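You operate a simulated robot arm through the tools that you are given. There is no shell and no other tool. Be economical: measure what you need, move in short steps, check, and stop when the job is done.

You are at the controls of a simulated two-armed robot. One attempt, no reset.

JOB
Bring the trolley with the green bar up to the sink and soak both greasy steel cups.
Fine: push it to the end of its run and brake it first; stand both cups in the soak basin and watch till the grease is off. The clamps stay aboard. Set down upright: steel cup with red collar, steel cup with purple collar.
Where things are to end (x, y in the base frame): steel cup with red collar within 0.06 m of [0.38, 1.14]; steel cup with purple collar within 0.06 m of [0.23, 1.08].

Only the result counts: the job must be done as asked and must still hold three seconds after the hand-in. Knocking over, shifting, dropping, spilling or breaking anything else fails it.

ROBOT AND FRAMES
Two 7-joint arms with two-finger parallel grippers on one trunk, on a base that drives. Base frame: it is fixed to the floor where the robot stands at the start and does not move with it; the origin is under the middle of the robot, x ahead of it, y to its left, z up. Lengths are in m, angles in rad, forces in N, time in s.
The left shoulder is at the start at [0.06, 0.143, 0.938], the right one opposite. With the tool pointing down near the work surface each hand reaches from about 0.32 to 0.74 m from the robot's upright axis, wherever it stands, measured 20 degrees to its own side. Places, roughly: soak basin [0.3, 1.1, 0.8]; trolley with green bar [0.8, 0.2, 0.2]; trolley with green bar lever [0.7, -0.1, 0.7]; trolley with green bar top [0.8, 0.2, 0.8]. Payload 1.57 kg a hand.
The tool frame of a hand sits at the grasp point between the pads (the TCP): z along the fingers, y along the line on which they close. The tips reach 0.03 m beyond it. Largest opening 0.11 m; finger width 0.024, thickness 0.012; the body of the gripper, 0.048 by 0.112 m, starts 0.078 m behind the TCP.
Orientation is that of the tool frame in the base frame, as a unit quaternion [x, y, z, w]. With the fingers straight down and closing along the base's y, the tool's x points along the base's -x, its y along +y and its z along -z.

CONTROLS
- The arms move only by the tool nudge_tool. It takes "left_deltas", "right_deltas" or both (then of equal length, played together; a hand with none holds still); each is a list of rows, each an object of numbers (a shift or turn left out is 0, a gripper value left out holds the last): "claw": the finger opening in m, from 0 to 0.11; "tx", "ty", "tz": the shift along the base's x, y, z in m; "ax", "ay", "az": the turn, a rotation vector about the base's x, y, z in rad. In form: [{"claw": .., "tx": .., "ty": .., "tz": .., "ax": .., "ay": .., "az": ..}, ...]. A call has 1 to 10 rows; each row shifts and turns the commanded pose from where the row before left it. A row lasts 0.2 s, in which the tool goes at most 0.05 m and 0.15 rad; a call with a longer step from one row to the next is refused whole, and so is a gripper value outside its range. Where a pose cannot be reached the arm comes as near as it can. A force on the tool above 70 N (or 10 N above the force at the start of the call, whichever is more), or a blocked arm, ends the call early, and 0.2 s more pass. Each finger travels about 0.045 m/s and halts on what it meets, pressing with about 35 N; the grip force reading is that of the motor and also rises with nothing between the fingers. The clock runs only during rows and for 0.2 s after the last one: add rows that do not move to give the fingers time. The reply holds the time, the measured pose of the TCP, the force on the tool along the base axes, the opening and the grip force, in the units named above and with some noise, with the torque about the TCP (base axes, N m) and any sound that the robot's microphone picked up.
- Cameras (640 x 400 px; columns grow to the right, rows downward): "scene" is now at [0.0525, 0.001, 1.5559]; the picture's right is [-0.01, -1.00, 0.00], its down [-0.69, 0.00, -0.72] and it looks along [0.72, -0.00, -0.69] (base axes); focal length 283 px, centre (320, 200). "left" rides on the left gripper at [0.07, -0.016, -0.141] in its tool frame; the picture's right is [0.23, 0.97, 0.00], its down [-0.85, 0.20, -0.48] and it looks along [-0.47, 0.11, 0.88] (tool axes); focal length 222 px, centre (320, 200). "right" rides on the right gripper at [0.07, 0.016, -0.141] in its tool frame; the picture's right is [-0.23, 0.97, 0.00], its down [-0.86, -0.20, -0.48] and it looks along [-0.47, -0.11, 0.88] (tool axes); focal length 222 px, centre (320, 200). There is no depth. A picture from a camera that has moved, and an enlarged one, comes with that camera's place and axes in the base frame and with its lens.
- snapshot(camera): a new picture of that camera. The clock stands still meanwhile.
- raise_lower(by): slides the trunk up (or, below 0, down) by that many m; the arms and the scene camera ride with it, the base frame stays. It gives what a move gives, with no picture.
- base_move(legs): drives the robot by 1 to 6 legs, each [ahead, left, turn to the left] in m, m and rad, along the robot's own axes; the way and the turn of a leg run together, so that a leg with both is an arc; at most 1.5 m and 3.142 rad a leg. The arms and the cameras ride along, it lands a little off, and it stops where it bumps. It gives what a move gives.
- turn_head(pan, tilt): turns the head with the scene camera to pan (to the left, within 1.501 rad either way) and tilt (down, from -0.506 to 1.204), counted from straight ahead of the robot. It gives what a move gives.
- close_up(camera, box): a new picture of the part [left, top, right, bottom] of that camera's present view, enlarged. The clock stands still meanwhile.
- sign_off(): hands the job in; it is judged then, once.

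Go step by step. Nothing tells you exact positions but the pictures and the camera data: compare them with the known pose of the tool, close in by small moves and look again before you grip or let go. The budget is 120 turns and 100 pictures, counting those below and the enlarged ones. Unless the task says otherwise, let go and move clear before handing in, and close with one line.

The tools are called by a JSON object that holds its "api" and its "payload". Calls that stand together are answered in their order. nudge_tool: Moves the arms, as the interface text tells. Its arguments: {"type":"object","properties":{"left_deltas":{"type":"array"},"right_deltas":{"type":"array"}},"required":[]} The other tools are called the same way: raise_lower (by) slides the trunk up or down; base_move (legs) drives the base; turn_head (pan, tilt) turns the head that bears the scene camera; snapshot (camera) takes a picture; close_up (camera, box) takes an enlarged picture of a part of a camera's view; sign_off () hands the job in.

At the start:

```text
time: 0.0
left_position: [0.5025, 0.1755, 1.1077]
left_ee_rot: [0.0, 1.0, -0.001, 0.0]
left_ft_force: [0.1, 0.0, 0.1]
left_ft_torque: [0.02, -0.04, 0.02]
left_width: 0.1101
left_finger_force: 0.0
right_position: [0.4549, -0.1779, 1.1077]
right_ee_rot: [0.0, 1.0, 0.0, 0.0]
right_ft_force: [-0.6, 0.0, 0.6]
right_ft_torque: [0.01, -0.03, -0.04]
right_width: 0.1101
right_finger_force: 0.0
trunk travel left (down, up): [-0.537, 0.053]
robot x, y, heading: [-0.0004, -0.0006, 0.001]
head pan, tilt: [-0.007, 0.766]
```

scene: 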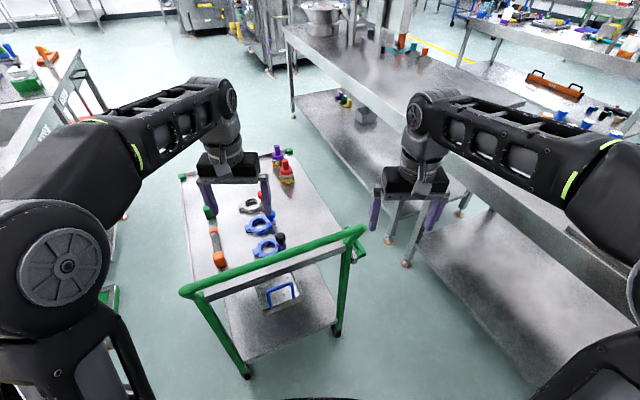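
right: 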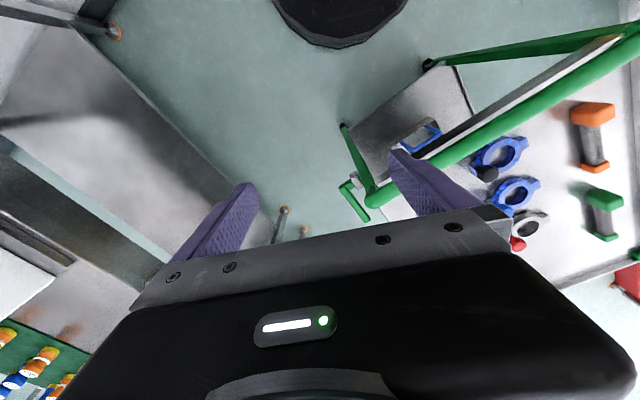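
left: 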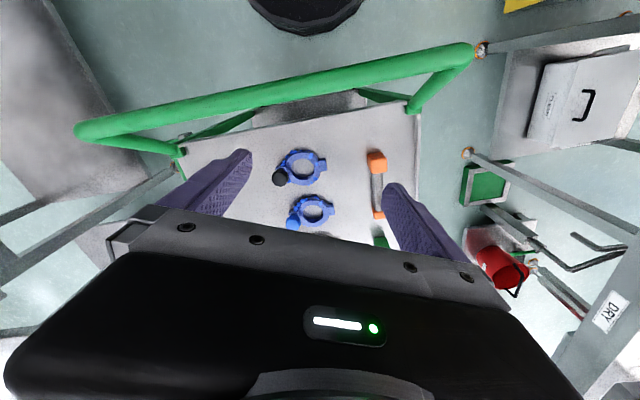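

I see the green-bar trolley ahead with items on its top, and the sink off to the left. I will look closer before moving.

{"api": "close_up", "payload": {"camera": "scene", "box": [160, 130, 400, 380]}}

{"api": "turn_head", "payload": {"pan": 1.1, "tilt": 0.7}}

{"api": "snapshot", "payload": {"camera": "scene"}}

```text
1.60 times, centred on (280, 255) of scene
camera zoom: at [0.0525, 0.001, 1.5559], right [-0.01, -1.0, 0.0], down [-0.69, 0.0, -0.72], along [0.72, 0.0, -0.69], focal length 452 px, centre (384, 112)
```

zoom: 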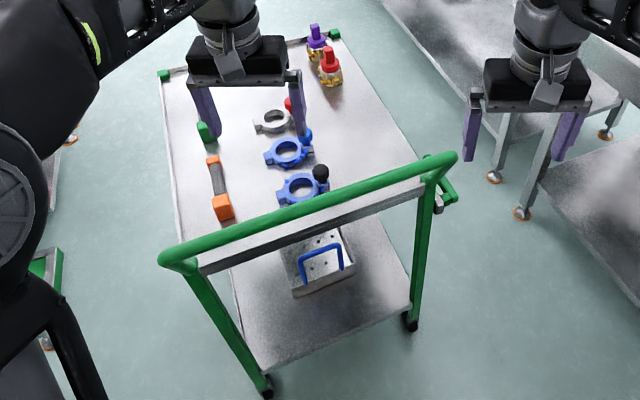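

```text
time: 1.3
left_position: [0.5031, 0.1749, 1.1083]
left_ee_rot: [0.0, 1.0, 0.0, 0.0]
left_ft_force: [0.2, 1.2, -0.2]
left_ft_torque: [-0.01, 0.0, 0.01]
left_width: 0.1099
left_finger_force: 0.0
right_position: [0.454, -0.178, 1.1074]
right_ee_rot: [0.0, 1.0, 0.0, 0.0]
right_ft_force: [-0.4, -0.4, -0.1]
right_ft_torque: [-0.02, -0.01, -0.01]
right_width: 0.11
right_finger_force: 0.1
trunk travel left (down, up): [-0.537, 0.053]
robot x, y, heading: [0.0003, -0.0027, -0.003]
head pan, tilt: [1.1, 0.7]
```

```text
95 pictures are left
camera scene: at [0.009, 0.0772, 1.5615], right [0.89, -0.45, 0.0], down [-0.29, -0.57, -0.76], along [0.35, 0.68, -0.64], focal length 283 px, centre (320, 200)
```

scene: 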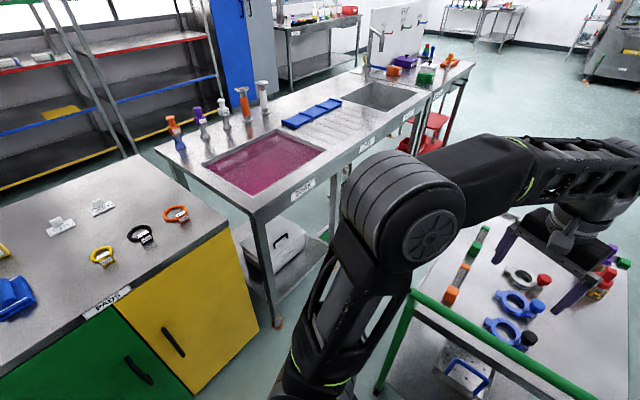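

The soak basin (purple liquid) sits in the bench to the left. The trolley points about 24° left of ahead. I check the run ahead of it and the brake lever.

{"api": "turn_head", "payload": {"pan": 0.45, "tilt": 0.6}}

{"api": "snapshot", "payload": {"camera": "scene"}}

{"api": "close_up", "payload": {"camera": "right", "box": [320, 40, 560, 240]}}

```text
time: 2.4
left_position: [0.5032, 0.1752, 1.1088]
left_ee_rot: [0.0, 1.0, 0.0, 0.0]
left_ft_force: [-0.3, 0.7, 0.4]
left_ft_torque: [0.04, 0.0, 0.0]
left_width: 0.1101
left_finger_force: 0.0
right_position: [0.4538, -0.1779, 1.1069]
right_ee_rot: [0.0, 1.0, 0.0, 0.001]
right_ft_force: [-1.2, 0.2, -0.9]
right_ft_torque: [0.0, 0.01, -0.04]
right_width: 0.1099
right_finger_force: 0.1
trunk travel left (down, up): [-0.537, 0.053]
robot x, y, heading: [0.0024, 0.0018, 0.003]
head pan, tilt: [0.45, 0.6]
```

```text
94 pictures are left
camera scene: at [0.0499, 0.0401, 1.5701], right [0.44, -0.9, 0.0], down [-0.51, -0.25, -0.82], along [0.74, 0.36, -0.57], focal length 283 px, centre (320, 200)
```

scene: 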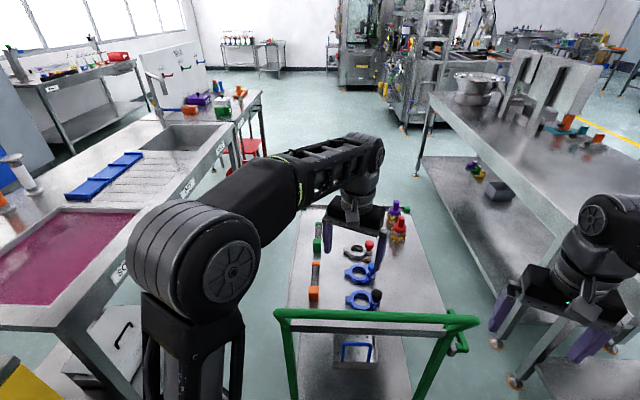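

```text
2.00 times, centred on (440, 140) of right
camera zoom: at [0.3833, -0.162, 1.2495], right [0.23, 0.97, 0.0], down [0.86, -0.2, 0.48], along [0.47, -0.11, -0.88], focal length 444 px, centre (80, 320)
```

zoom: 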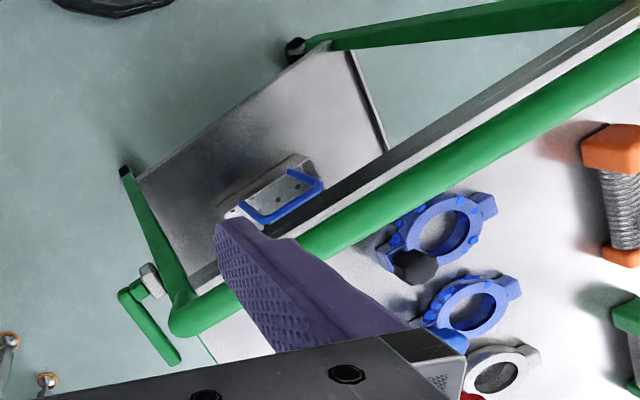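

The bench front runs at about 23° in the base frame, and the trolley is parallel to it. I'll turn the robot to face along the trolley's run, then look at the bar and lever again.

{"api": "base_move", "payload": {"legs": [[0, 0, 0.41]]}}

{"api": "turn_head", "payload": {"pan": -0.15, "tilt": 0.85}}

{"api": "snapshot", "payload": {"camera": "scene"}}

{"api": "snapshot", "payload": {"camera": "right"}}

```text
time: 4.0
left_position: [0.3902, 0.362, 1.1073]
left_ee_rot: [-0.204, 0.979, 0.0, 0.001]
left_ft_force: [0.7, 0.6, 0.8]
left_ft_torque: [-0.01, -0.03, 0.0]
left_width: 0.11
left_finger_force: 0.1
right_position: [0.4874, 0.0181, 1.1071]
right_ee_rot: [-0.205, 0.979, 0.0, 0.0]
right_ft_force: [0.9, -0.2, 0.1]
right_ft_torque: [-0.04, 0.01, 0.0]
right_width: 0.1098
right_finger_force: 0.0
trunk travel left (down, up): [-0.537, 0.053]
robot x, y, heading: [0.0029, 0.0018, 0.413]
head pan, tilt: [0.45, 0.6]
```

```text
time: 5.0
left_position: [0.3893, 0.3613, 1.1092]
left_ee_rot: [-0.205, 0.979, -0.001, 0.0]
left_ft_force: [0.0, -0.3, -0.2]
left_ft_torque: [-0.03, 0.0, -0.01]
left_width: 0.11
left_finger_force: 0.1
right_position: [0.4882, 0.0176, 1.1085]
right_ee_rot: [-0.204, 0.979, 0.001, 0.0]
right_ft_force: [0.1, 0.8, 0.0]
right_ft_torque: [0.02, 0.0, 0.06]
right_width: 0.1101
right_finger_force: 0.1
trunk travel left (down, up): [-0.537, 0.053]
robot x, y, heading: [-0.0007, -0.0017, 0.411]
head pan, tilt: [-0.15, 0.85]
```

```text
92 pictures are left
camera scene: at [0.0484, 0.0099, 1.5492], right [0.26, -0.97, 0.0], down [-0.73, -0.19, -0.66], along [0.64, 0.17, -0.75], focal length 283 px, centre (320, 200)
```

scene: 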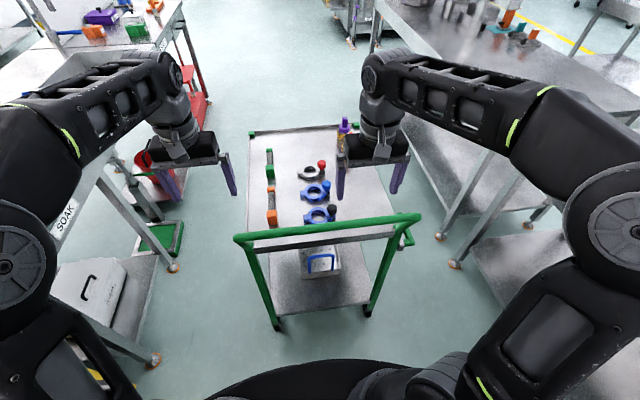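

```text
91 pictures are left
camera right: at [0.4159, 0.0054, 1.2495], right [-0.18, 0.98, 0.0], down [0.86, 0.16, 0.48], along [0.47, 0.09, -0.88], focal length 222 px, centre (320, 200)
```

right: 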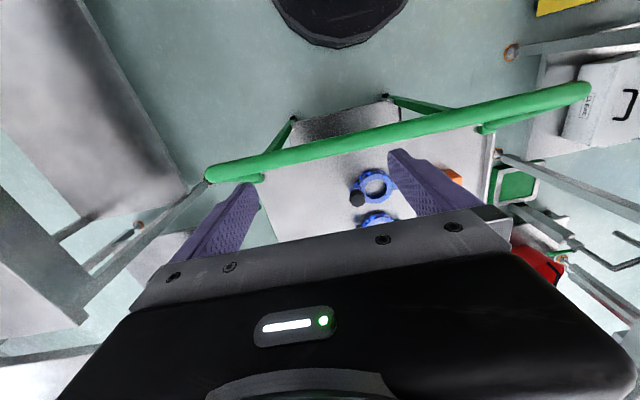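

The bar axis triangulates to a line from (0.372, 0.31) to (0.56, −0.122) at z≈0.96. I'll close both hands, draw back behind the bar and lower them to its height.

{"api": "nudge_tool", "payload": {"left_deltas": [{"claw": 0, "tx": -0.009, "ty": -0.043}, {"tx": -0.009, "ty": -0.043}, {"tx": -0.009, "ty": -0.043}, {"tx": -0.008, "ty": -0.043}, {}, {"tz": -0.037}, {"tz": -0.037}, {"tz": -0.037}, {"tz": -0.037}, {}], "right_deltas": [{"claw": 0, "tx": -0.0085, "ty": -0.015}, {"tx": -0.0085, "ty": -0.015}, {"tx": -0.0085, "ty": -0.015}, {"tx": -0.0085, "ty": -0.015}, {}, {"tz": -0.037}, {"tz": -0.037}, {"tz": -0.037}, {"tz": -0.037}, {}]}}

{"api": "snapshot", "payload": {"camera": "scene"}}

{"api": "snapshot", "payload": {"camera": "right"}}

```text
time: 7.2
left_position: [0.3556, 0.1901, 0.96]
left_ee_rot: [-0.205, 0.979, 0.0, 0.001]
left_ft_force: [-0.3, 0.3, -0.3]
left_ft_torque: [-0.01, -0.01, -0.04]
left_width: 0.0
left_finger_force: 21.4
right_position: [0.4526, -0.0403, 0.9591]
right_ee_rot: [-0.205, 0.979, -0.001, 0.0]
right_ft_force: [-0.6, 0.2, -0.8]
right_ft_torque: [-0.04, -0.02, 0.0]
right_width: 0.0
right_finger_force: 21.3
trunk travel left (down, up): [-0.537, 0.053]
robot x, y, heading: [0.0005, -0.0025, 0.407]
head pan, tilt: [-0.15, 0.85]
```

```text
90 pictures are left
camera scene: at [0.0478, 0.0096, 1.5492], right [0.26, -0.97, 0.0], down [-0.73, -0.19, -0.66], along [0.64, 0.17, -0.75], focal length 283 px, centre (320, 200)
```

scene: 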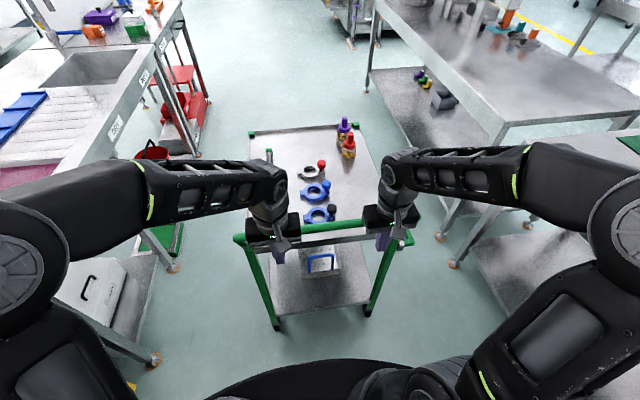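

```text
89 pictures are left
camera right: at [0.381, -0.0538, 1.1008], right [-0.18, 0.98, 0.0], down [0.86, 0.16, 0.48], along [0.47, 0.09, -0.88], focal length 222 px, centre (320, 200)
```

right: 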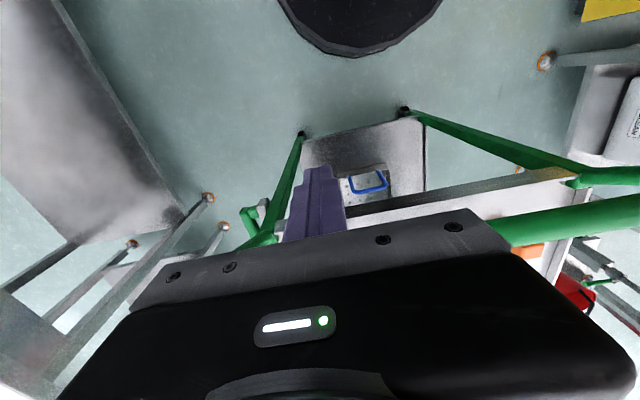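

Hands are just behind the bar. I zoom on the lever before pushing.

{"api": "close_up", "payload": {"camera": "scene", "box": [350, 200, 450, 262]}}

{"api": "close_up", "payload": {"camera": "scene", "box": [230, 110, 400, 216]}}

{"api": "close_up", "payload": {"camera": "right", "box": [180, 160, 340, 260]}}

```text
6.40 times, centred on (400, 231) of scene
camera zoom: at [0.0478, 0.0096, 1.5492], right [0.26, -0.97, 0.0], down [-0.73, -0.19, -0.66], along [0.64, 0.17, -0.75], focal length 1810 px, centre (-192, 2)
```

zoom: 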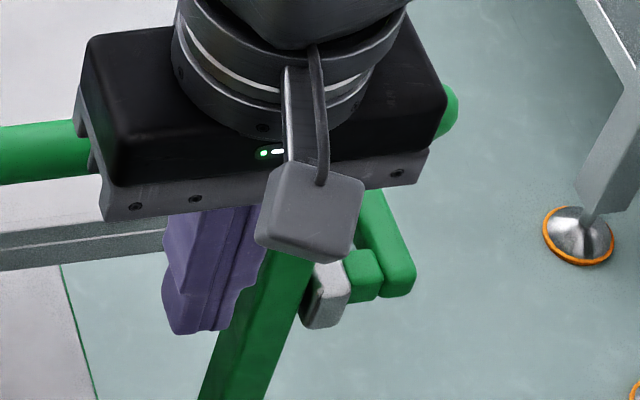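

```text
3.76 times, centred on (315, 163) of scene
camera zoom: at [0.0478, 0.0096, 1.5492], right [0.26, -0.97, 0.0], down [-0.73, -0.19, -0.66], along [0.64, 0.17, -0.75], focal length 1064 px, centre (339, 339)
```

zoom: 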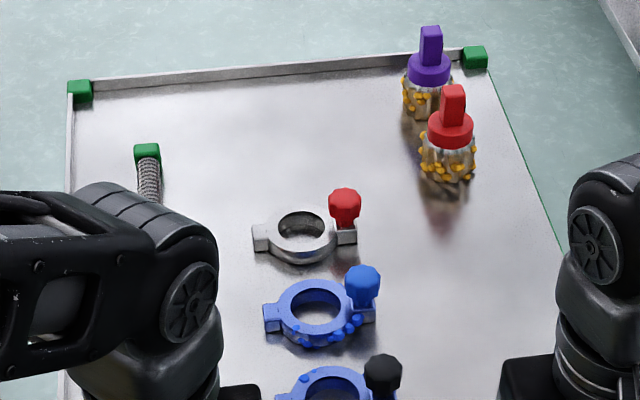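

```text
4.00 times, centred on (260, 210) of right
camera zoom: at [0.381, -0.0538, 1.1008], right [-0.18, 0.98, 0.0], down [0.86, 0.16, 0.48], along [0.47, 0.09, -0.88], focal length 888 px, centre (560, 160)
```

zoom: 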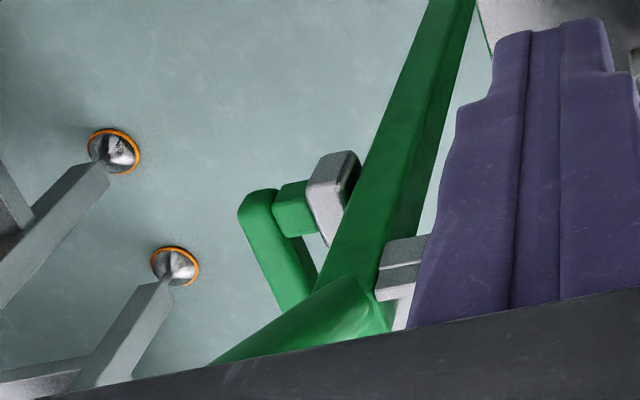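

The lever is mounted on the outside of the right post, and the cups have grip tabs on top. Now I push gently along the trolley's direction with both hands.

{"api": "nudge_tool", "payload": {"left_deltas": [{"tx": 0.009, "ty": 0.004}, {"tx": 0.009, "ty": 0.004}, {"tx": 0.009, "ty": 0.004}, {"tx": 0.009, "ty": 0.004}, {"tx": 0.009, "ty": 0.004}, {"tx": 0.009, "ty": 0.004}, {"tx": 0.009, "ty": 0.004}, {"tx": 0.009, "ty": 0.004}, {"tx": 0.009, "ty": 0.004}, {"tx": 0.009, "ty": 0.004}], "right_deltas": [{"tx": 0.009, "ty": 0.004}, {"tx": 0.009, "ty": 0.004}, {"tx": 0.009, "ty": 0.004}, {"tx": 0.009, "ty": 0.004}, {"tx": 0.009, "ty": 0.004}, {"tx": 0.009, "ty": 0.004}, {"tx": 0.009, "ty": 0.004}, {"tx": 0.009, "ty": 0.004}, {"tx": 0.009, "ty": 0.004}, {"tx": 0.009, "ty": 0.004}]}}

{"api": "snapshot", "payload": {"camera": "scene"}}

```text
time: 9.4
left_position: [0.4472, 0.2312, 0.96]
left_ee_rot: [-0.205, 0.979, 0.0, 0.002]
left_ft_force: [0.1, -0.1, 0.7]
left_ft_torque: [0.03, 0.01, -0.02]
left_width: 0.0
left_finger_force: 21.4
right_position: [0.545, -0.002, 0.9588]
right_ee_rot: [-0.203, 0.979, 0.0, -0.001]
right_ft_force: [0.3, 0.4, -0.1]
right_ft_torque: [0.01, 0.01, 0.01]
right_width: 0.0
right_finger_force: 21.2
trunk travel left (down, up): [-0.537, 0.053]
robot x, y, heading: [-0.0009, 0.0004, 0.414]
head pan, tilt: [-0.15, 0.85]
```

```text
85 pictures are left
camera scene: at [0.0493, 0.0102, 1.5492], right [0.26, -0.97, 0.0], down [-0.73, -0.19, -0.66], along [0.64, 0.17, -0.75], focal length 283 px, centre (320, 200)
```

scene: 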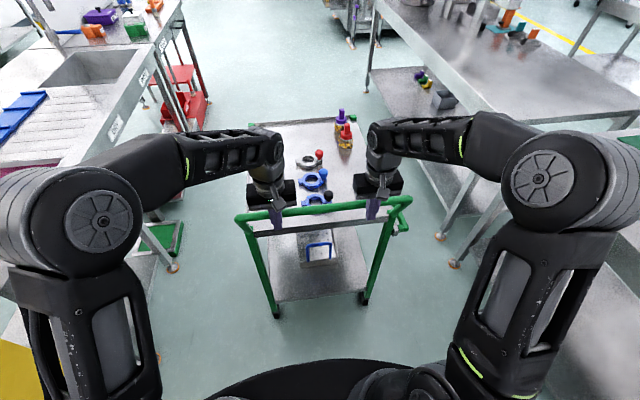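

The trolley rolls freely in a straight line. I keep pushing.

{"api": "nudge_tool", "payload": {"left_deltas": [{"tx": 0.0137, "ty": 0.006}, {"tx": 0.0137, "ty": 0.006}, {"tx": 0.0137, "ty": 0.006}, {"tx": 0.0137, "ty": 0.006}, {"tx": 0.0137, "ty": 0.006}, {"tx": 0.0137, "ty": 0.006}, {"tx": 0.0137, "ty": 0.006}, {"tx": 0.0137, "ty": 0.006}, {"tx": 0.0137, "ty": 0.006}, {"tx": 0.009, "ty": 0.004}], "right_deltas": [{"tx": 0.0137, "ty": 0.006}, {"tx": 0.0137, "ty": 0.006}, {"tx": 0.0137, "ty": 0.006}, {"tx": 0.0137, "ty": 0.006}, {"tx": 0.0137, "ty": 0.006}, {"tx": 0.0137, "ty": 0.006}, {"tx": 0.0137, "ty": 0.006}, {"tx": 0.0137, "ty": 0.006}, {"tx": 0.0137, "ty": 0.006}, {"tx": 0.009, "ty": 0.004}]}}

{"api": "snapshot", "payload": {"camera": "scene"}}

```text
time: 11.6
left_position: [0.5791, 0.2893, 0.96]
left_ee_rot: [-0.204, 0.979, 0.0, 0.001]
left_ft_force: [0.1, -0.9, 0.3]
left_ft_torque: [0.0, 0.0, 0.02]
left_width: 0.0001
left_finger_force: 21.1
right_position: [0.6767, 0.0576, 0.9587]
right_ee_rot: [-0.204, 0.979, 0.0, 0.0]
right_ft_force: [-0.5, -0.1, -0.3]
right_ft_torque: [0.01, 0.01, 0.01]
right_width: 0.0001
right_finger_force: 20.9
trunk travel left (down, up): [-0.537, 0.053]
robot x, y, heading: [0.0003, -0.0012, 0.407]
head pan, tilt: [-0.15, 0.85]
```

```text
84 pictures are left
camera scene: at [0.0488, 0.0101, 1.5492], right [0.26, -0.97, 0.0], down [-0.73, -0.19, -0.66], along [0.64, 0.17, -0.75], focal length 283 px, centre (320, 200)
```

scene: 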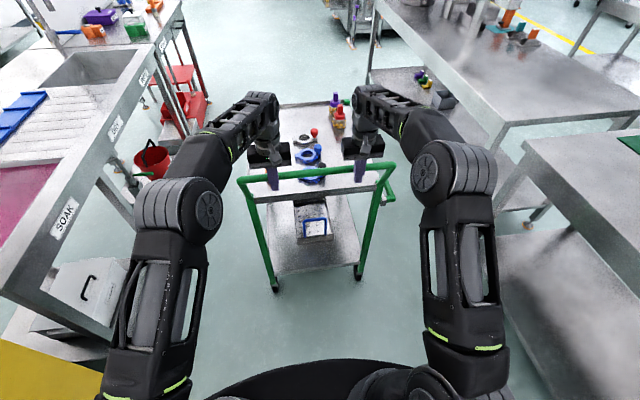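

The trolley keeps going. The hands are near full reach, so I drive the base forward a little with the hands holding the push.

{"api": "base_move", "payload": {"legs": [[0.1, 0, 0]]}}

{"api": "snapshot", "payload": {"camera": "scene"}}

```text
time: 12.7
left_position: [0.671, 0.3295, 0.9594]
left_ee_rot: [-0.204, 0.979, 0.0, 0.001]
left_ft_force: [0.2, 0.3, -0.6]
left_ft_torque: [-0.01, 0.02, -0.02]
left_width: 0.0
left_finger_force: 21.1
right_position: [0.7686, 0.0978, 0.9577]
right_ee_rot: [-0.205, 0.979, 0.0, -0.001]
right_ft_force: [0.3, 0.4, -0.6]
right_ft_torque: [0.0, 0.08, 0.02]
right_width: 0.0
right_finger_force: 21.4
trunk travel left (down, up): [-0.537, 0.053]
robot x, y, heading: [0.0924, 0.0398, 0.416]
head pan, tilt: [-0.15, 0.85]
```

```text
83 pictures are left
camera scene: at [0.1421, 0.0508, 1.5491], right [0.26, -0.97, 0.0], down [-0.73, -0.19, -0.66], along [0.64, 0.17, -0.75], focal length 283 px, centre (320, 200)
```

scene: 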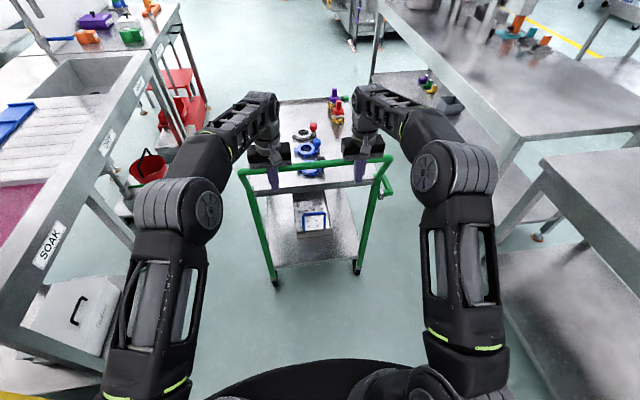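

Moving the base works and the trolley stays straight. I continue in small legs.

{"api": "base_move", "payload": {"legs": [[0.12, 0, 0]]}}

{"api": "snapshot", "payload": {"camera": "scene"}}

```text
time: 13.7
left_position: [0.7016, 0.3418, 0.9578]
left_ee_rot: [-0.202, 0.979, -0.002, -0.019]
left_ft_force: [-6.6, -1.4, 4.4]
left_ft_torque: [-0.02, -0.11, 0.01]
left_width: 0.0
left_finger_force: 21.4
right_position: [0.8018, 0.1106, 0.9592]
right_ee_rot: [-0.203, 0.979, -0.003, -0.016]
right_ft_force: [-6.5, -2.2, 5.3]
right_ft_torque: [-0.01, -0.1, -0.02]
right_width: 0.0
right_finger_force: 21.3
trunk travel left (down, up): [-0.537, 0.053]
robot x, y, heading: [0.1362, 0.0553, 0.409]
head pan, tilt: [-0.15, 0.85]
stopped in leg 1: the force on the tool passed its limit at 87 N (the readings are from after the stop); the commanded pose is now the measured one
```

```text
82 pictures are left
camera scene: at [0.1813, 0.0683, 1.5493], right [0.26, -0.97, 0.0], down [-0.72, -0.19, -0.66], along [0.64, 0.17, -0.75], focal length 283 px, centre (320, 200)
```

scene: 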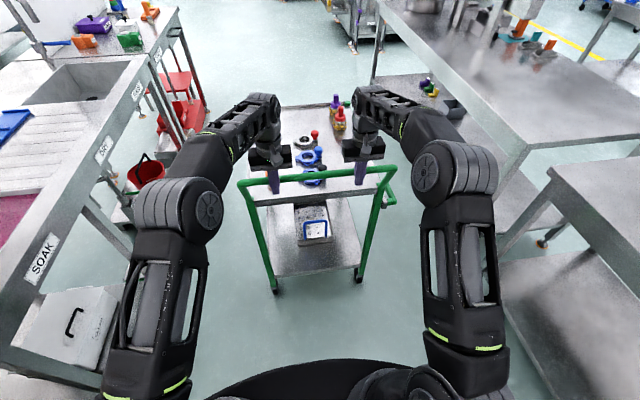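

The force jumped to 87 N, so the trolley has hit the end of its run. I press gently to confirm it is against the stop.

{"api": "nudge_tool", "payload": {"left_deltas": [{"tx": 0.0046, "ty": 0.002}, {"tx": 0.0046, "ty": 0.002}, {"tx": 0.0046, "ty": 0.002}, {}], "right_deltas": [{"tx": 0.0046, "ty": 0.002}, {"tx": 0.0046, "ty": 0.002}, {"tx": 0.0046, "ty": 0.002}, {}]}}

{"api": "close_up", "payload": {"camera": "scene", "box": [350, 160, 430, 220]}}

{"api": "close_up", "payload": {"camera": "scene", "box": [270, 80, 370, 180]}}

```text
time: 14.5
left_position: [0.7043, 0.3393, 0.9596]
left_ee_rot: [-0.202, 0.979, -0.001, -0.018]
left_ft_force: [-12.1, -3.9, 2.8]
left_ft_torque: [0.05, -0.05, 0.02]
left_width: 0.0
left_finger_force: 21.4
left hand out of reach, approached as far as the arm can: row 2, 3
right_position: [0.8019, 0.1107, 0.9591]
right_ee_rot: [-0.204, 0.978, -0.007, -0.031]
right_ft_force: [-19.4, -8.2, 14.7]
right_ft_torque: [0.03, -0.35, -0.02]
right_width: 0.0003
right_finger_force: 20.9
trunk travel left (down, up): [-0.537, 0.053]
robot x, y, heading: [0.1348, 0.0577, 0.409]
head pan, tilt: [-0.15, 0.85]
stopped in row 3 (right hand): the force on the tool passed its limit at 76 N (the readings are from after the stop); the commanded pose is now the measured one
```

```text
6.67 times, centred on (390, 190) of scene
camera zoom: at [0.1751, 0.0662, 1.5499], right [0.26, -0.97, 0.0], down [-0.72, -0.19, -0.66], along [0.64, 0.17, -0.75], focal length 1885 px, centre (-147, 267)
```

zoom: 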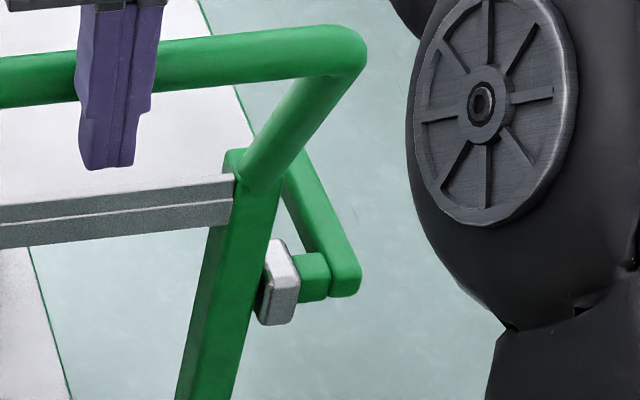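

```text
4.00 times, centred on (320, 130) of scene
camera zoom: at [0.1751, 0.0662, 1.5499], right [0.26, -0.97, 0.0], down [-0.72, -0.19, -0.66], along [0.64, 0.17, -0.75], focal length 1131 px, centre (320, 480)
```

zoom: 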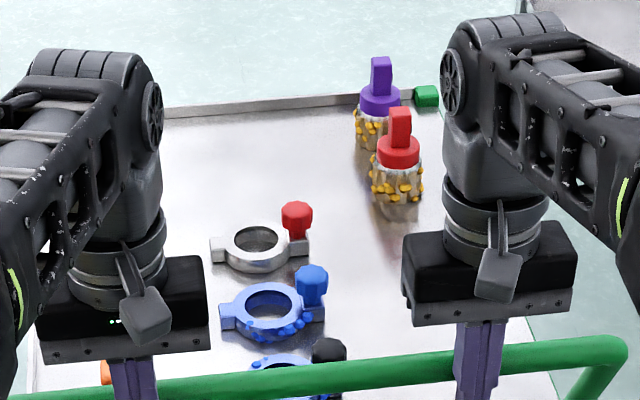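

The trolley is firmly at its stop. The lever appears to lie horizontal, pointing forward along the right side. I raise the right hand clear of the bar and look down to see how large the base is and how close I can drive.

{"api": "nudge_tool", "payload": {"right_deltas": [{"tx": -0.009, "ty": -0.004}, {"tz": 0.04, "tx": -0.009, "ty": -0.004}, {"tz": 0.045}, {"tz": 0.045}, {"tz": 0.04}, {}], "left_deltas": [{"tx": -0.009, "ty": -0.004}, {"tz": 0.04, "tx": -0.009, "ty": -0.004}, {"tz": 0.045}, {"tz": 0.045}, {"tz": 0.04}, {}]}}

{"api": "turn_head", "payload": {"pan": 0, "tilt": 1.2}}

{"api": "snapshot", "payload": {"camera": "scene"}}

{"api": "snapshot", "payload": {"camera": "right"}}

```text
time: 15.9
left_position: [0.6922, 0.3358, 0.9856]
left_ee_rot: [-0.202, 0.979, -0.002, -0.017]
left_ft_force: [-0.5, -0.1, 0.5]
left_ft_torque: [-0.01, -0.02, 0.01]
left_width: 0.0
left_finger_force: 21.3
left hand out of reach, approached as far as the arm can: row 2, 3, 4, 5
right_position: [0.7869, 0.1027, 1.0044]
right_ee_rot: [-0.203, 0.979, -0.009, -0.032]
right_ft_force: [0.2, -0.1, -1.2]
right_ft_torque: [-0.03, 0.01, -0.03]
right_width: 0.0
right_finger_force: 21.2
right hand out of reach, approached as far as the arm can: row 3, 4, 5
trunk travel left (down, up): [-0.537, 0.053]
robot x, y, heading: [0.1355, 0.0636, 0.41]
head pan, tilt: [-0.15, 0.85]
```

```text
time: 16.7
left_position: [0.6932, 0.3363, 0.9859]
left_ee_rot: [-0.201, 0.979, -0.002, -0.018]
left_ft_force: [1.0, 0.1, -0.2]
left_ft_torque: [0.0, -0.02, 0.03]
left_width: 0.0
left_finger_force: 21.7
right_position: [0.7873, 0.1018, 1.0045]
right_ee_rot: [-0.204, 0.978, -0.009, -0.032]
right_ft_force: [0.4, 0.1, -0.3]
right_ft_torque: [-0.01, 0.0, -0.03]
right_width: 0.0
right_finger_force: 21.0
trunk travel left (down, up): [-0.537, 0.053]
robot x, y, heading: [0.135, 0.0598, 0.415]
head pan, tilt: [0.0, 1.201]
```

```text
79 pictures are left
camera scene: at [0.1594, 0.0711, 1.5255], right [0.4, -0.92, 0.0], down [-0.85, -0.37, -0.36], along [0.33, 0.14, -0.93], focal length 283 px, centre (320, 200)
```

scene: 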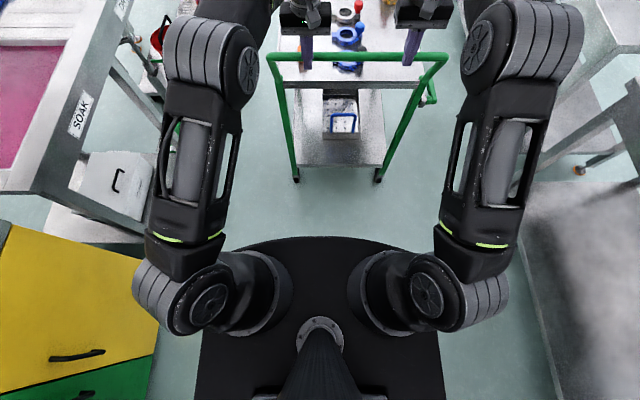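

```text
78 pictures are left
camera right: at [0.7237, 0.0933, 1.1502], right [-0.18, 0.98, -0.02], down [0.89, 0.17, 0.42], along [0.42, 0.06, -0.91], focal length 222 px, centre (320, 200)
```

right: 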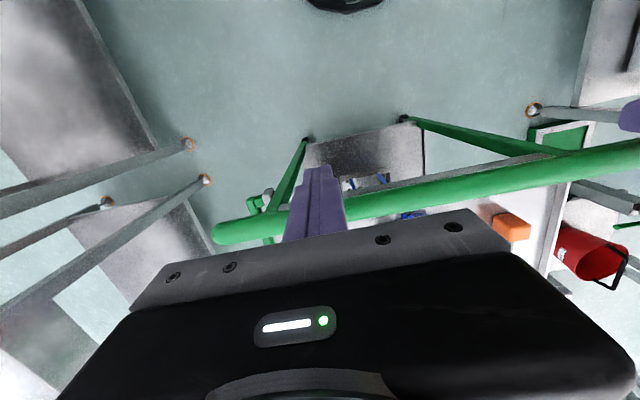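

The base looks like a disc of about 0.29 m radius, so I can drive close up to the bar. I draw both hands back and up, then drive 0.25 m forward to reach the lever.

{"api": "nudge_tool", "payload": {"right_deltas": [{"tx": -0.037, "ty": -0.016}, {"tx": -0.037, "ty": -0.016}, {"tx": -0.037, "ty": -0.016}, {"tx": -0.037, "ty": -0.016}, {"tz": 0.045}, {"tz": 0.045}, {"tz": 0.03}, {}], "left_deltas": [{"tx": -0.037, "ty": -0.016}, {"tx": -0.037, "ty": -0.016}, {"tx": -0.037, "ty": -0.016}, {"tx": -0.037, "ty": -0.016}, {"tz": 0.045}, {"tz": 0.045}, {"tz": 0.045}, {}]}}

{"api": "base_move", "payload": {"legs": [[0.24, 0, 0]]}}

{"api": "turn_head", "payload": {"pan": -0.6, "tilt": 0.85}}

{"api": "snapshot", "payload": {"camera": "scene"}}

{"api": "snapshot", "payload": {"camera": "right"}}

```text
time: 18.5
left_position: [0.5438, 0.2719, 1.0999]
left_ee_rot: [-0.201, 0.979, -0.002, -0.018]
left_ft_force: [0.2, 0.1, -0.8]
left_ft_torque: [-0.02, 0.0, 0.0]
left_width: 0.0002
left_finger_force: 20.9
left hand out of reach, approached as far as the arm can: row 7
right_position: [0.6377, 0.0374, 1.0944]
right_ee_rot: [-0.204, 0.978, -0.007, -0.031]
right_ft_force: [1.1, 0.6, 0.2]
right_ft_torque: [-0.01, -0.01, 0.02]
right_width: 0.0
right_finger_force: 21.2
right hand out of reach, approached as far as the arm can: row 7
trunk travel left (down, up): [-0.537, 0.053]
robot x, y, heading: [0.1372, 0.0601, 0.406]
head pan, tilt: [0.0, 1.201]
```

```text
time: 20.3
left_position: [0.7641, 0.3681, 1.0983]
left_ee_rot: [-0.202, 0.979, -0.002, -0.018]
left_ft_force: [-0.8, 0.4, 0.0]
left_ft_torque: [0.0, 0.04, 0.01]
left_width: 0.0
left_finger_force: 21.3
right_position: [0.8584, 0.1325, 1.0925]
right_ee_rot: [-0.204, 0.978, -0.005, -0.032]
right_ft_force: [0.6, 0.5, 0.1]
right_ft_torque: [0.02, 0.01, -0.01]
right_width: 0.0
right_finger_force: 20.7
trunk travel left (down, up): [-0.537, 0.053]
robot x, y, heading: [0.3515, 0.154, 0.412]
head pan, tilt: [0.0, 1.201]
```

```text
time: 21.3
left_position: [0.7629, 0.3683, 1.1]
left_ee_rot: [-0.202, 0.979, -0.003, -0.018]
left_ft_force: [0.1, 0.1, -0.4]
left_ft_torque: [-0.05, -0.01, -0.01]
left_width: 0.0001
left_finger_force: 21.5
right_position: [0.8576, 0.1336, 1.092]
right_ee_rot: [-0.204, 0.978, -0.007, -0.031]
right_ft_force: [-0.9, -0.9, 0.2]
right_ft_torque: [0.0, -0.03, 0.01]
right_width: 0.0
right_finger_force: 21.6
trunk travel left (down, up): [-0.537, 0.053]
robot x, y, heading: [0.3521, 0.1525, 0.415]
head pan, tilt: [-0.6, 0.85]
```

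```text
77 pictures are left
camera scene: at [0.4037, 0.1292, 1.5492], right [-0.19, -0.98, 0.0], down [-0.74, 0.14, -0.66], along [0.65, -0.12, -0.75], focal length 283 px, centre (320, 200)
```

scene: 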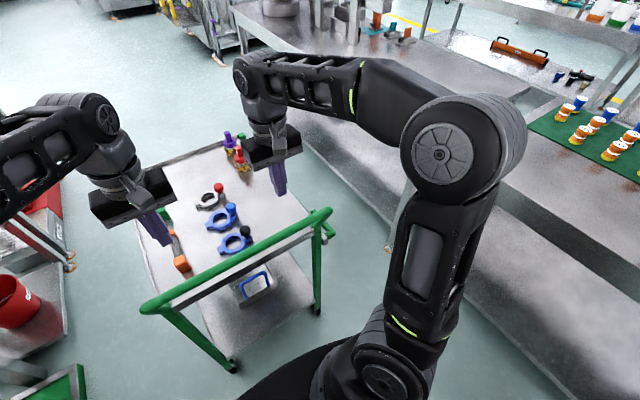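

```text
76 pictures are left
camera right: at [0.7935, 0.1233, 1.2394], right [-0.18, 0.98, -0.01], down [0.89, 0.17, 0.42], along [0.42, 0.06, -0.91], focal length 222 px, centre (320, 200)
```

right: 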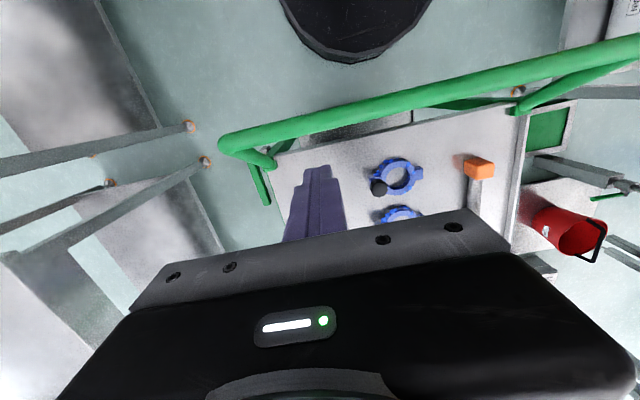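

Now I zoom on the lever from both cameras to triangulate it.

{"api": "close_up", "payload": {"camera": "scene", "box": [290, 195, 354, 235]}}

{"api": "close_up", "payload": {"camera": "right", "box": [210, 125, 306, 215]}}

```text
10.00 times, centred on (322, 215) of scene
camera zoom: at [0.4037, 0.1292, 1.5492], right [-0.19, -0.98, 0.0], down [-0.74, 0.14, -0.66], along [0.65, -0.12, -0.75], focal length 2827 px, centre (300, 50)
```

zoom: 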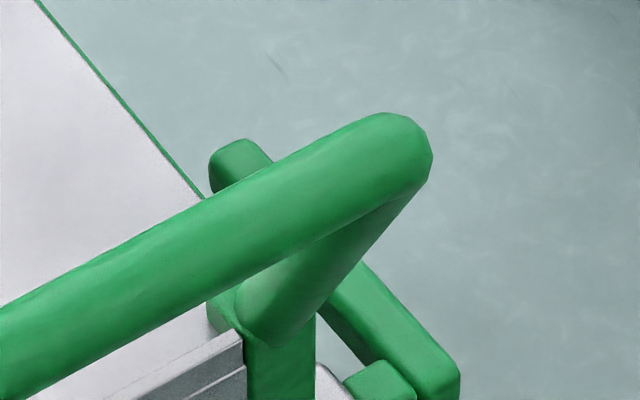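

```text
4.44 times, centred on (258, 170) of right
camera zoom: at [0.7935, 0.1233, 1.2394], right [-0.18, 0.98, -0.01], down [0.89, 0.17, 0.42], along [0.42, 0.06, -0.91], focal length 987 px, centre (596, 333)
```

zoom: 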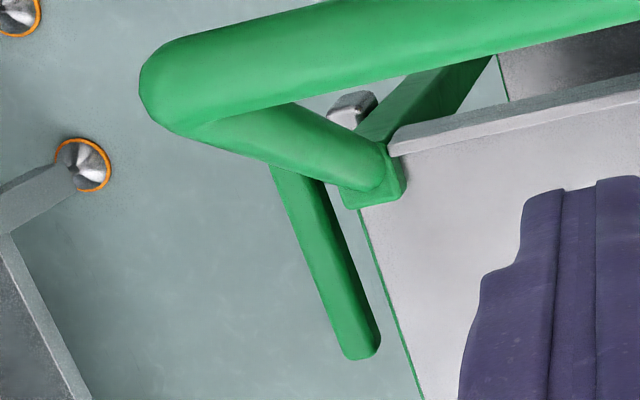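

The lever is horizontal at z≈0.75, with its tip near (1.053, 0.031) pointing forward. I drive up a bit more, then turn the right hand 90° and bring it above the lever tip.

{"api": "base_move", "payload": {"legs": [[0.08, 0, 0]]}}

{"api": "nudge_tool", "payload": {"right_deltas": [{"az": 0.148, "tx": 0.01, "ty": -0.014}, {"az": 0.148, "tx": 0.01, "ty": -0.014}, {"az": 0.148, "tx": 0.01, "ty": -0.014}, {"az": 0.148, "tx": 0.01, "ty": -0.014}, {"az": 0.148, "tx": 0.01, "ty": -0.014}, {"az": 0.148, "tx": 0.01, "ty": -0.014}, {"az": 0.148, "tx": 0.01, "ty": -0.014}, {"az": 0.148, "tx": 0.01, "ty": -0.014}, {"az": 0.148, "tx": 0.01, "ty": -0.014}, {"az": 0.148, "tx": 0.01, "ty": -0.014}]}}

{"api": "snapshot", "payload": {"camera": "right"}}

```text
time: 22.4
left_position: [0.8365, 0.4006, 1.1001]
left_ee_rot: [-0.202, 0.979, -0.002, -0.019]
left_ft_force: [0.2, 0.5, -0.7]
left_ft_torque: [0.0, -0.01, -0.03]
left_width: 0.0
left_finger_force: 21.3
right_position: [0.9304, 0.1654, 1.0923]
right_ee_rot: [-0.204, 0.978, -0.006, -0.032]
right_ft_force: [0.6, 0.6, -0.4]
right_ft_torque: [-0.03, 0.0, 0.0]
right_width: 0.0
right_finger_force: 21.5
trunk travel left (down, up): [-0.537, 0.053]
robot x, y, heading: [0.4247, 0.1832, 0.413]
head pan, tilt: [-0.6, 0.85]
```

```text
time: 24.6
left_position: [0.8346, 0.3985, 1.1]
left_ee_rot: [-0.202, 0.979, -0.001, -0.019]
left_ft_force: [-0.7, 0.1, -0.2]
left_ft_torque: [0.01, -0.01, -0.01]
left_width: 0.0
left_finger_force: 21.3
right_position: [1.0299, 0.0251, 1.0949]
right_ee_rot: [0.811, -0.584, 0.027, 0.019]
right_ft_force: [-0.3, -0.1, 0.0]
right_ft_torque: [-0.01, -0.01, -0.04]
right_width: 0.0002
right_finger_force: 21.5
trunk travel left (down, up): [-0.537, 0.053]
robot x, y, heading: [0.4252, 0.1899, 0.408]
head pan, tilt: [-0.6, 0.85]
```

```text
73 pictures are left
camera right: at [1.0323, -0.0388, 1.2395], right [-1.0, -0.09, -0.01], down [-0.09, 0.9, 0.42], along [-0.03, 0.42, -0.91], focal length 222 px, centre (320, 200)
```

right: 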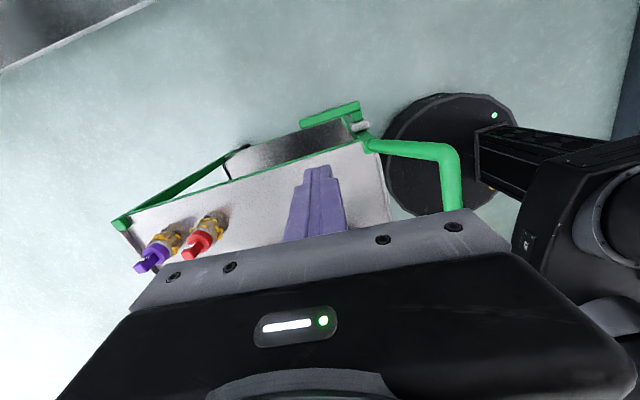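

The lever and tip are visible below the hand. I straighten the tool, lower part way and look again.

{"api": "nudge_tool", "payload": {"right_deltas": [{"ax": 0.061, "ay": 0.024, "az": 0.089, "tx": 0.005, "ty": -0.005}, {}, {"tz": -0.045}, {"tz": -0.045}, {"tz": -0.045}, {"tz": -0.045}, {}]}}

{"api": "close_up", "payload": {"camera": "right", "box": [220, 40, 420, 240]}}

{"api": "snapshot", "payload": {"camera": "scene"}}

```text
time: 26.2
left_position: [0.8352, 0.3988, 1.0991]
left_ee_rot: [-0.202, 0.979, -0.002, -0.017]
left_ft_force: [0.1, -0.4, 0.0]
left_ft_torque: [-0.06, 0.01, 0.02]
left_width: 0.0002
left_finger_force: 21.3
right_position: [1.0348, 0.0214, 0.9137]
right_ee_rot: [0.836, -0.549, -0.001, 0.0]
right_ft_force: [-0.5, 0.3, 0.1]
right_ft_torque: [0.02, -0.05, 0.0]
right_width: 0.0
right_finger_force: 21.0
trunk travel left (down, up): [-0.537, 0.053]
robot x, y, heading: [0.4274, 0.1861, 0.411]
head pan, tilt: [-0.6, 0.85]
```

```text
2.00 times, centred on (320, 140) of right
camera zoom: at [1.0465, -0.05, 1.0557], right [-0.98, -0.18, 0.0], down [-0.16, 0.86, 0.48], along [-0.09, 0.47, -0.88], focal length 444 px, centre (320, 320)
```

zoom: 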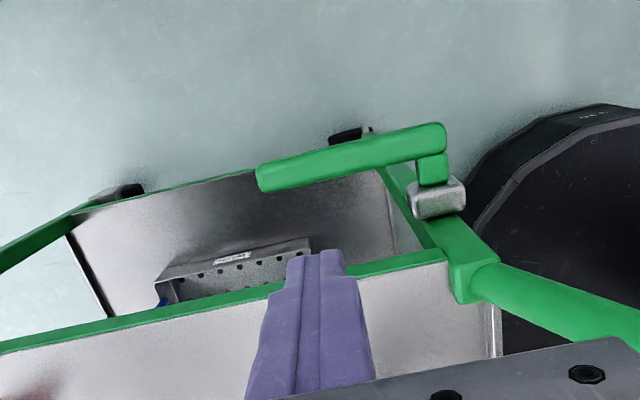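

```text
71 pictures are left
camera scene: at [0.4761, 0.1608, 1.5492], right [-0.19, -0.98, 0.0], down [-0.74, 0.14, -0.66], along [0.65, -0.12, -0.75], focal length 283 px, centre (320, 200)
```

scene: 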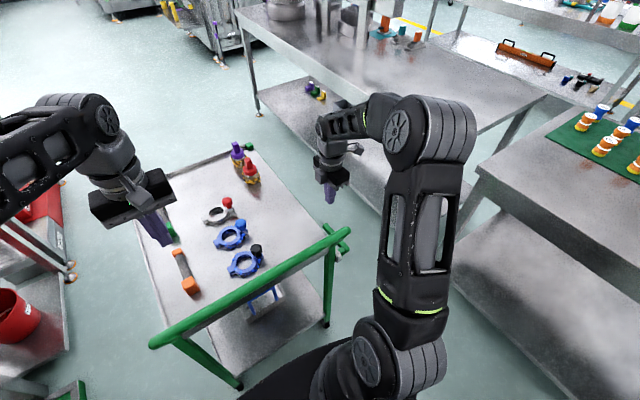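

The lever centre line is at about n=−0.41, pivoting at its rear end. I shift slightly outward and lower until contact, then press gently.

{"api": "nudge_tool", "payload": {"right_deltas": [{"tx": 0.013, "ty": -0.011}, {"tz": -0.04}, {"tz": -0.04}, {"tz": -0.02}, {"tz": -0.01}, {"tz": -0.01}, {"tz": -0.01}, {"tz": -0.01}, {"tz": -0.01}, {}]}}

{"api": "close_up", "payload": {"camera": "right", "box": [220, 40, 420, 240]}}

```text
time: 28.4
left_position: [0.8356, 0.3994, 1.0986]
left_ee_rot: [-0.202, 0.979, -0.003, -0.018]
left_ft_force: [0.4, 0.0, -0.5]
left_ft_torque: [0.01, -0.01, 0.0]
left_width: 0.0002
left_finger_force: 21.6
right_position: [1.0471, 0.01, 0.7639]
right_ee_rot: [0.836, -0.548, -0.001, 0.0]
right_ft_force: [1.0, 0.6, -0.5]
right_ft_torque: [0.01, 0.0, 0.0]
right_width: 0.0
right_finger_force: 21.2
trunk travel left (down, up): [-0.537, 0.053]
robot x, y, heading: [0.4262, 0.1865, 0.409]
head pan, tilt: [-0.6, 0.85]
```

```text
2.00 times, centred on (320, 140) of right
camera zoom: at [1.0589, -0.062, 0.905], right [-0.98, -0.18, 0.0], down [-0.16, 0.86, 0.48], along [-0.09, 0.47, -0.88], focal length 444 px, centre (320, 320)
```

zoom: 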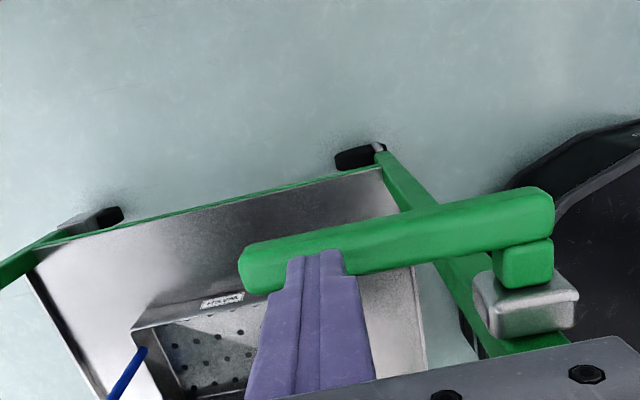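

Re-triangulating, the lever top is nearer z≈0.69, straight below the fingertips. I continue slowly down.

{"api": "nudge_tool", "payload": {"right_deltas": [{"tz": -0.01}, {"tz": -0.01}, {"tz": -0.008}, {"tz": -0.008}, {"tz": -0.008}, {"tz": -0.008}, {}]}}

{"api": "close_up", "payload": {"camera": "right", "box": [220, 40, 420, 240]}}

```text
time: 30.0
left_position: [0.8357, 0.3993, 1.0991]
left_ee_rot: [-0.202, 0.979, -0.002, -0.018]
left_ft_force: [0.7, -0.1, -0.4]
left_ft_torque: [0.02, -0.01, 0.01]
left_width: 0.0
left_finger_force: 21.2
right_position: [1.0481, 0.0086, 0.7115]
right_ee_rot: [0.836, -0.549, -0.001, 0.0]
right_ft_force: [0.5, 0.7, -0.3]
right_ft_torque: [-0.01, 0.01, -0.05]
right_width: 0.0
right_finger_force: 21.2
trunk travel left (down, up): [-0.537, 0.053]
robot x, y, heading: [0.4292, 0.1891, 0.412]
head pan, tilt: [-0.6, 0.85]
```

```text
2.00 times, centred on (320, 140) of right
camera zoom: at [1.0589, -0.0618, 0.8525], right [-0.98, -0.18, 0.0], down [-0.16, 0.86, 0.48], along [-0.09, 0.47, -0.88], focal length 444 px, centre (320, 320)
```

zoom: 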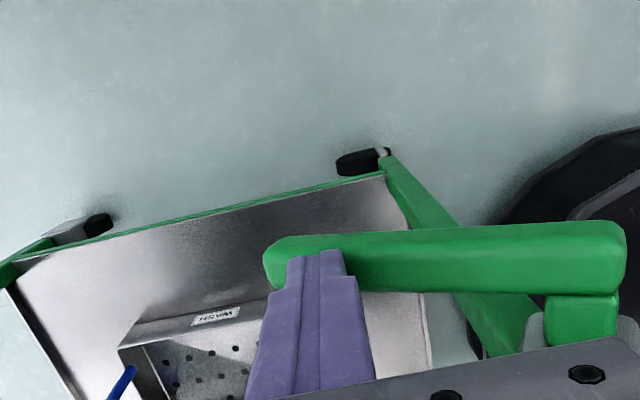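

The lever is turning down under the fingertip. I keep pressing along its arc.

{"api": "nudge_tool", "payload": {"right_deltas": [{"tz": -0.01}, {"tz": -0.01}, {"tz": -0.01}, {"tz": -0.01, "tx": -0.0046, "ty": -0.002}, {"tz": -0.01, "tx": -0.0046, "ty": -0.002}, {"tz": -0.01, "tx": -0.0046, "ty": -0.002}, {}]}}

{"api": "close_up", "payload": {"camera": "right", "box": [220, 40, 420, 240]}}

{"api": "close_up", "payload": {"camera": "scene", "box": [290, 170, 390, 270]}}

```text
time: 31.6
left_position: [0.8348, 0.3991, 1.0996]
left_ee_rot: [-0.202, 0.979, -0.002, -0.018]
left_ft_force: [0.2, 0.5, 0.6]
left_ft_torque: [0.02, 0.01, -0.02]
left_width: 0.0001
left_finger_force: 21.6
right_position: [1.035, 0.0023, 0.651]
right_ee_rot: [0.836, -0.548, 0.0, -0.001]
right_ft_force: [0.4, 0.0, -0.2]
right_ft_torque: [-0.02, 0.01, 0.01]
right_width: 0.0002
right_finger_force: 21.7
trunk travel left (down, up): [-0.537, 0.053]
robot x, y, heading: [0.427, 0.1875, 0.41]
head pan, tilt: [-0.6, 0.85]
```

```text
2.00 times, centred on (320, 140) of right
camera zoom: at [1.0456, -0.0685, 0.7928], right [-0.98, -0.18, 0.0], down [-0.16, 0.86, 0.48], along [-0.09, 0.47, -0.88], focal length 444 px, centre (320, 320)
```

zoom: 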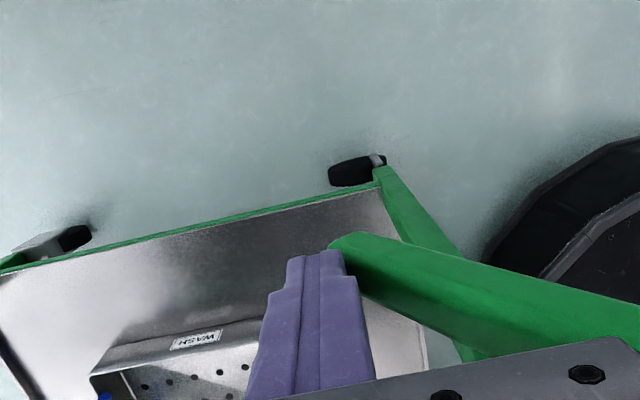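

```text
4.00 times, centred on (340, 220) of scene
camera zoom: at [0.4765, 0.1608, 1.5492], right [-0.19, -0.98, 0.0], down [-0.74, 0.14, -0.66], along [0.65, -0.12, -0.75], focal length 1131 px, centre (240, 120)
```

zoom: 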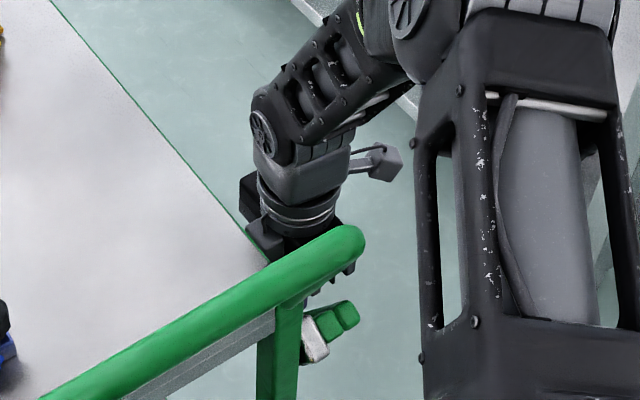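

The lever is down about 40°. I now sweep the finger back toward the robot at this height, which swings it further until it stops.

{"api": "nudge_tool", "payload": {"right_deltas": [{"tx": -0.0092, "ty": -0.004}, {"tx": -0.0092, "ty": -0.004}, {"tx": -0.0092, "ty": -0.004}, {"tx": -0.0092, "ty": -0.004}, {}]}}

{"api": "close_up", "payload": {"camera": "right", "box": [220, 40, 420, 240]}}

{"api": "close_up", "payload": {"camera": "scene", "box": [290, 170, 390, 270]}}

```text
time: 32.8
left_position: [0.8374, 0.4003, 1.0992]
left_ee_rot: [-0.202, 0.979, -0.002, -0.018]
left_ft_force: [0.1, 0.4, 0.2]
left_ft_torque: [0.01, -0.01, 0.04]
left_width: 0.0004
left_finger_force: 21.1
right_position: [0.9991, -0.0118, 0.6518]
right_ee_rot: [0.836, -0.549, -0.001, -0.001]
right_ft_force: [7.9, 2.8, -1.2]
right_ft_torque: [0.07, -0.29, -0.02]
right_width: 0.0
right_finger_force: 21.3
trunk travel left (down, up): [-0.537, 0.053]
robot x, y, heading: [0.4258, 0.1869, 0.414]
head pan, tilt: [-0.6, 0.85]
```

```text
2.00 times, centred on (320, 140) of right
camera zoom: at [1.01, -0.0836, 0.7932], right [-0.98, -0.18, 0.0], down [-0.16, 0.86, 0.48], along [-0.08, 0.47, -0.88], focal length 444 px, centre (320, 320)
```

zoom: 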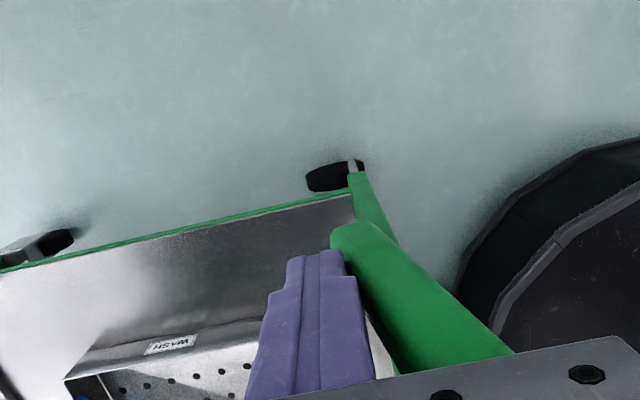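

```text
4.00 times, centred on (340, 220) of scene
camera zoom: at [0.4775, 0.1609, 1.5492], right [-0.19, -0.98, 0.0], down [-0.74, 0.14, -0.66], along [0.65, -0.12, -0.75], focal length 1131 px, centre (240, 120)
```

zoom: 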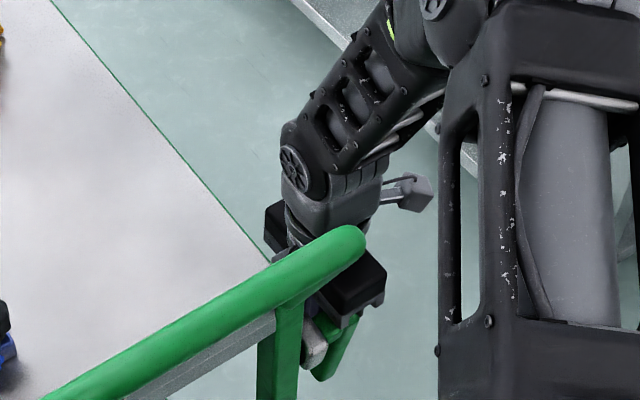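

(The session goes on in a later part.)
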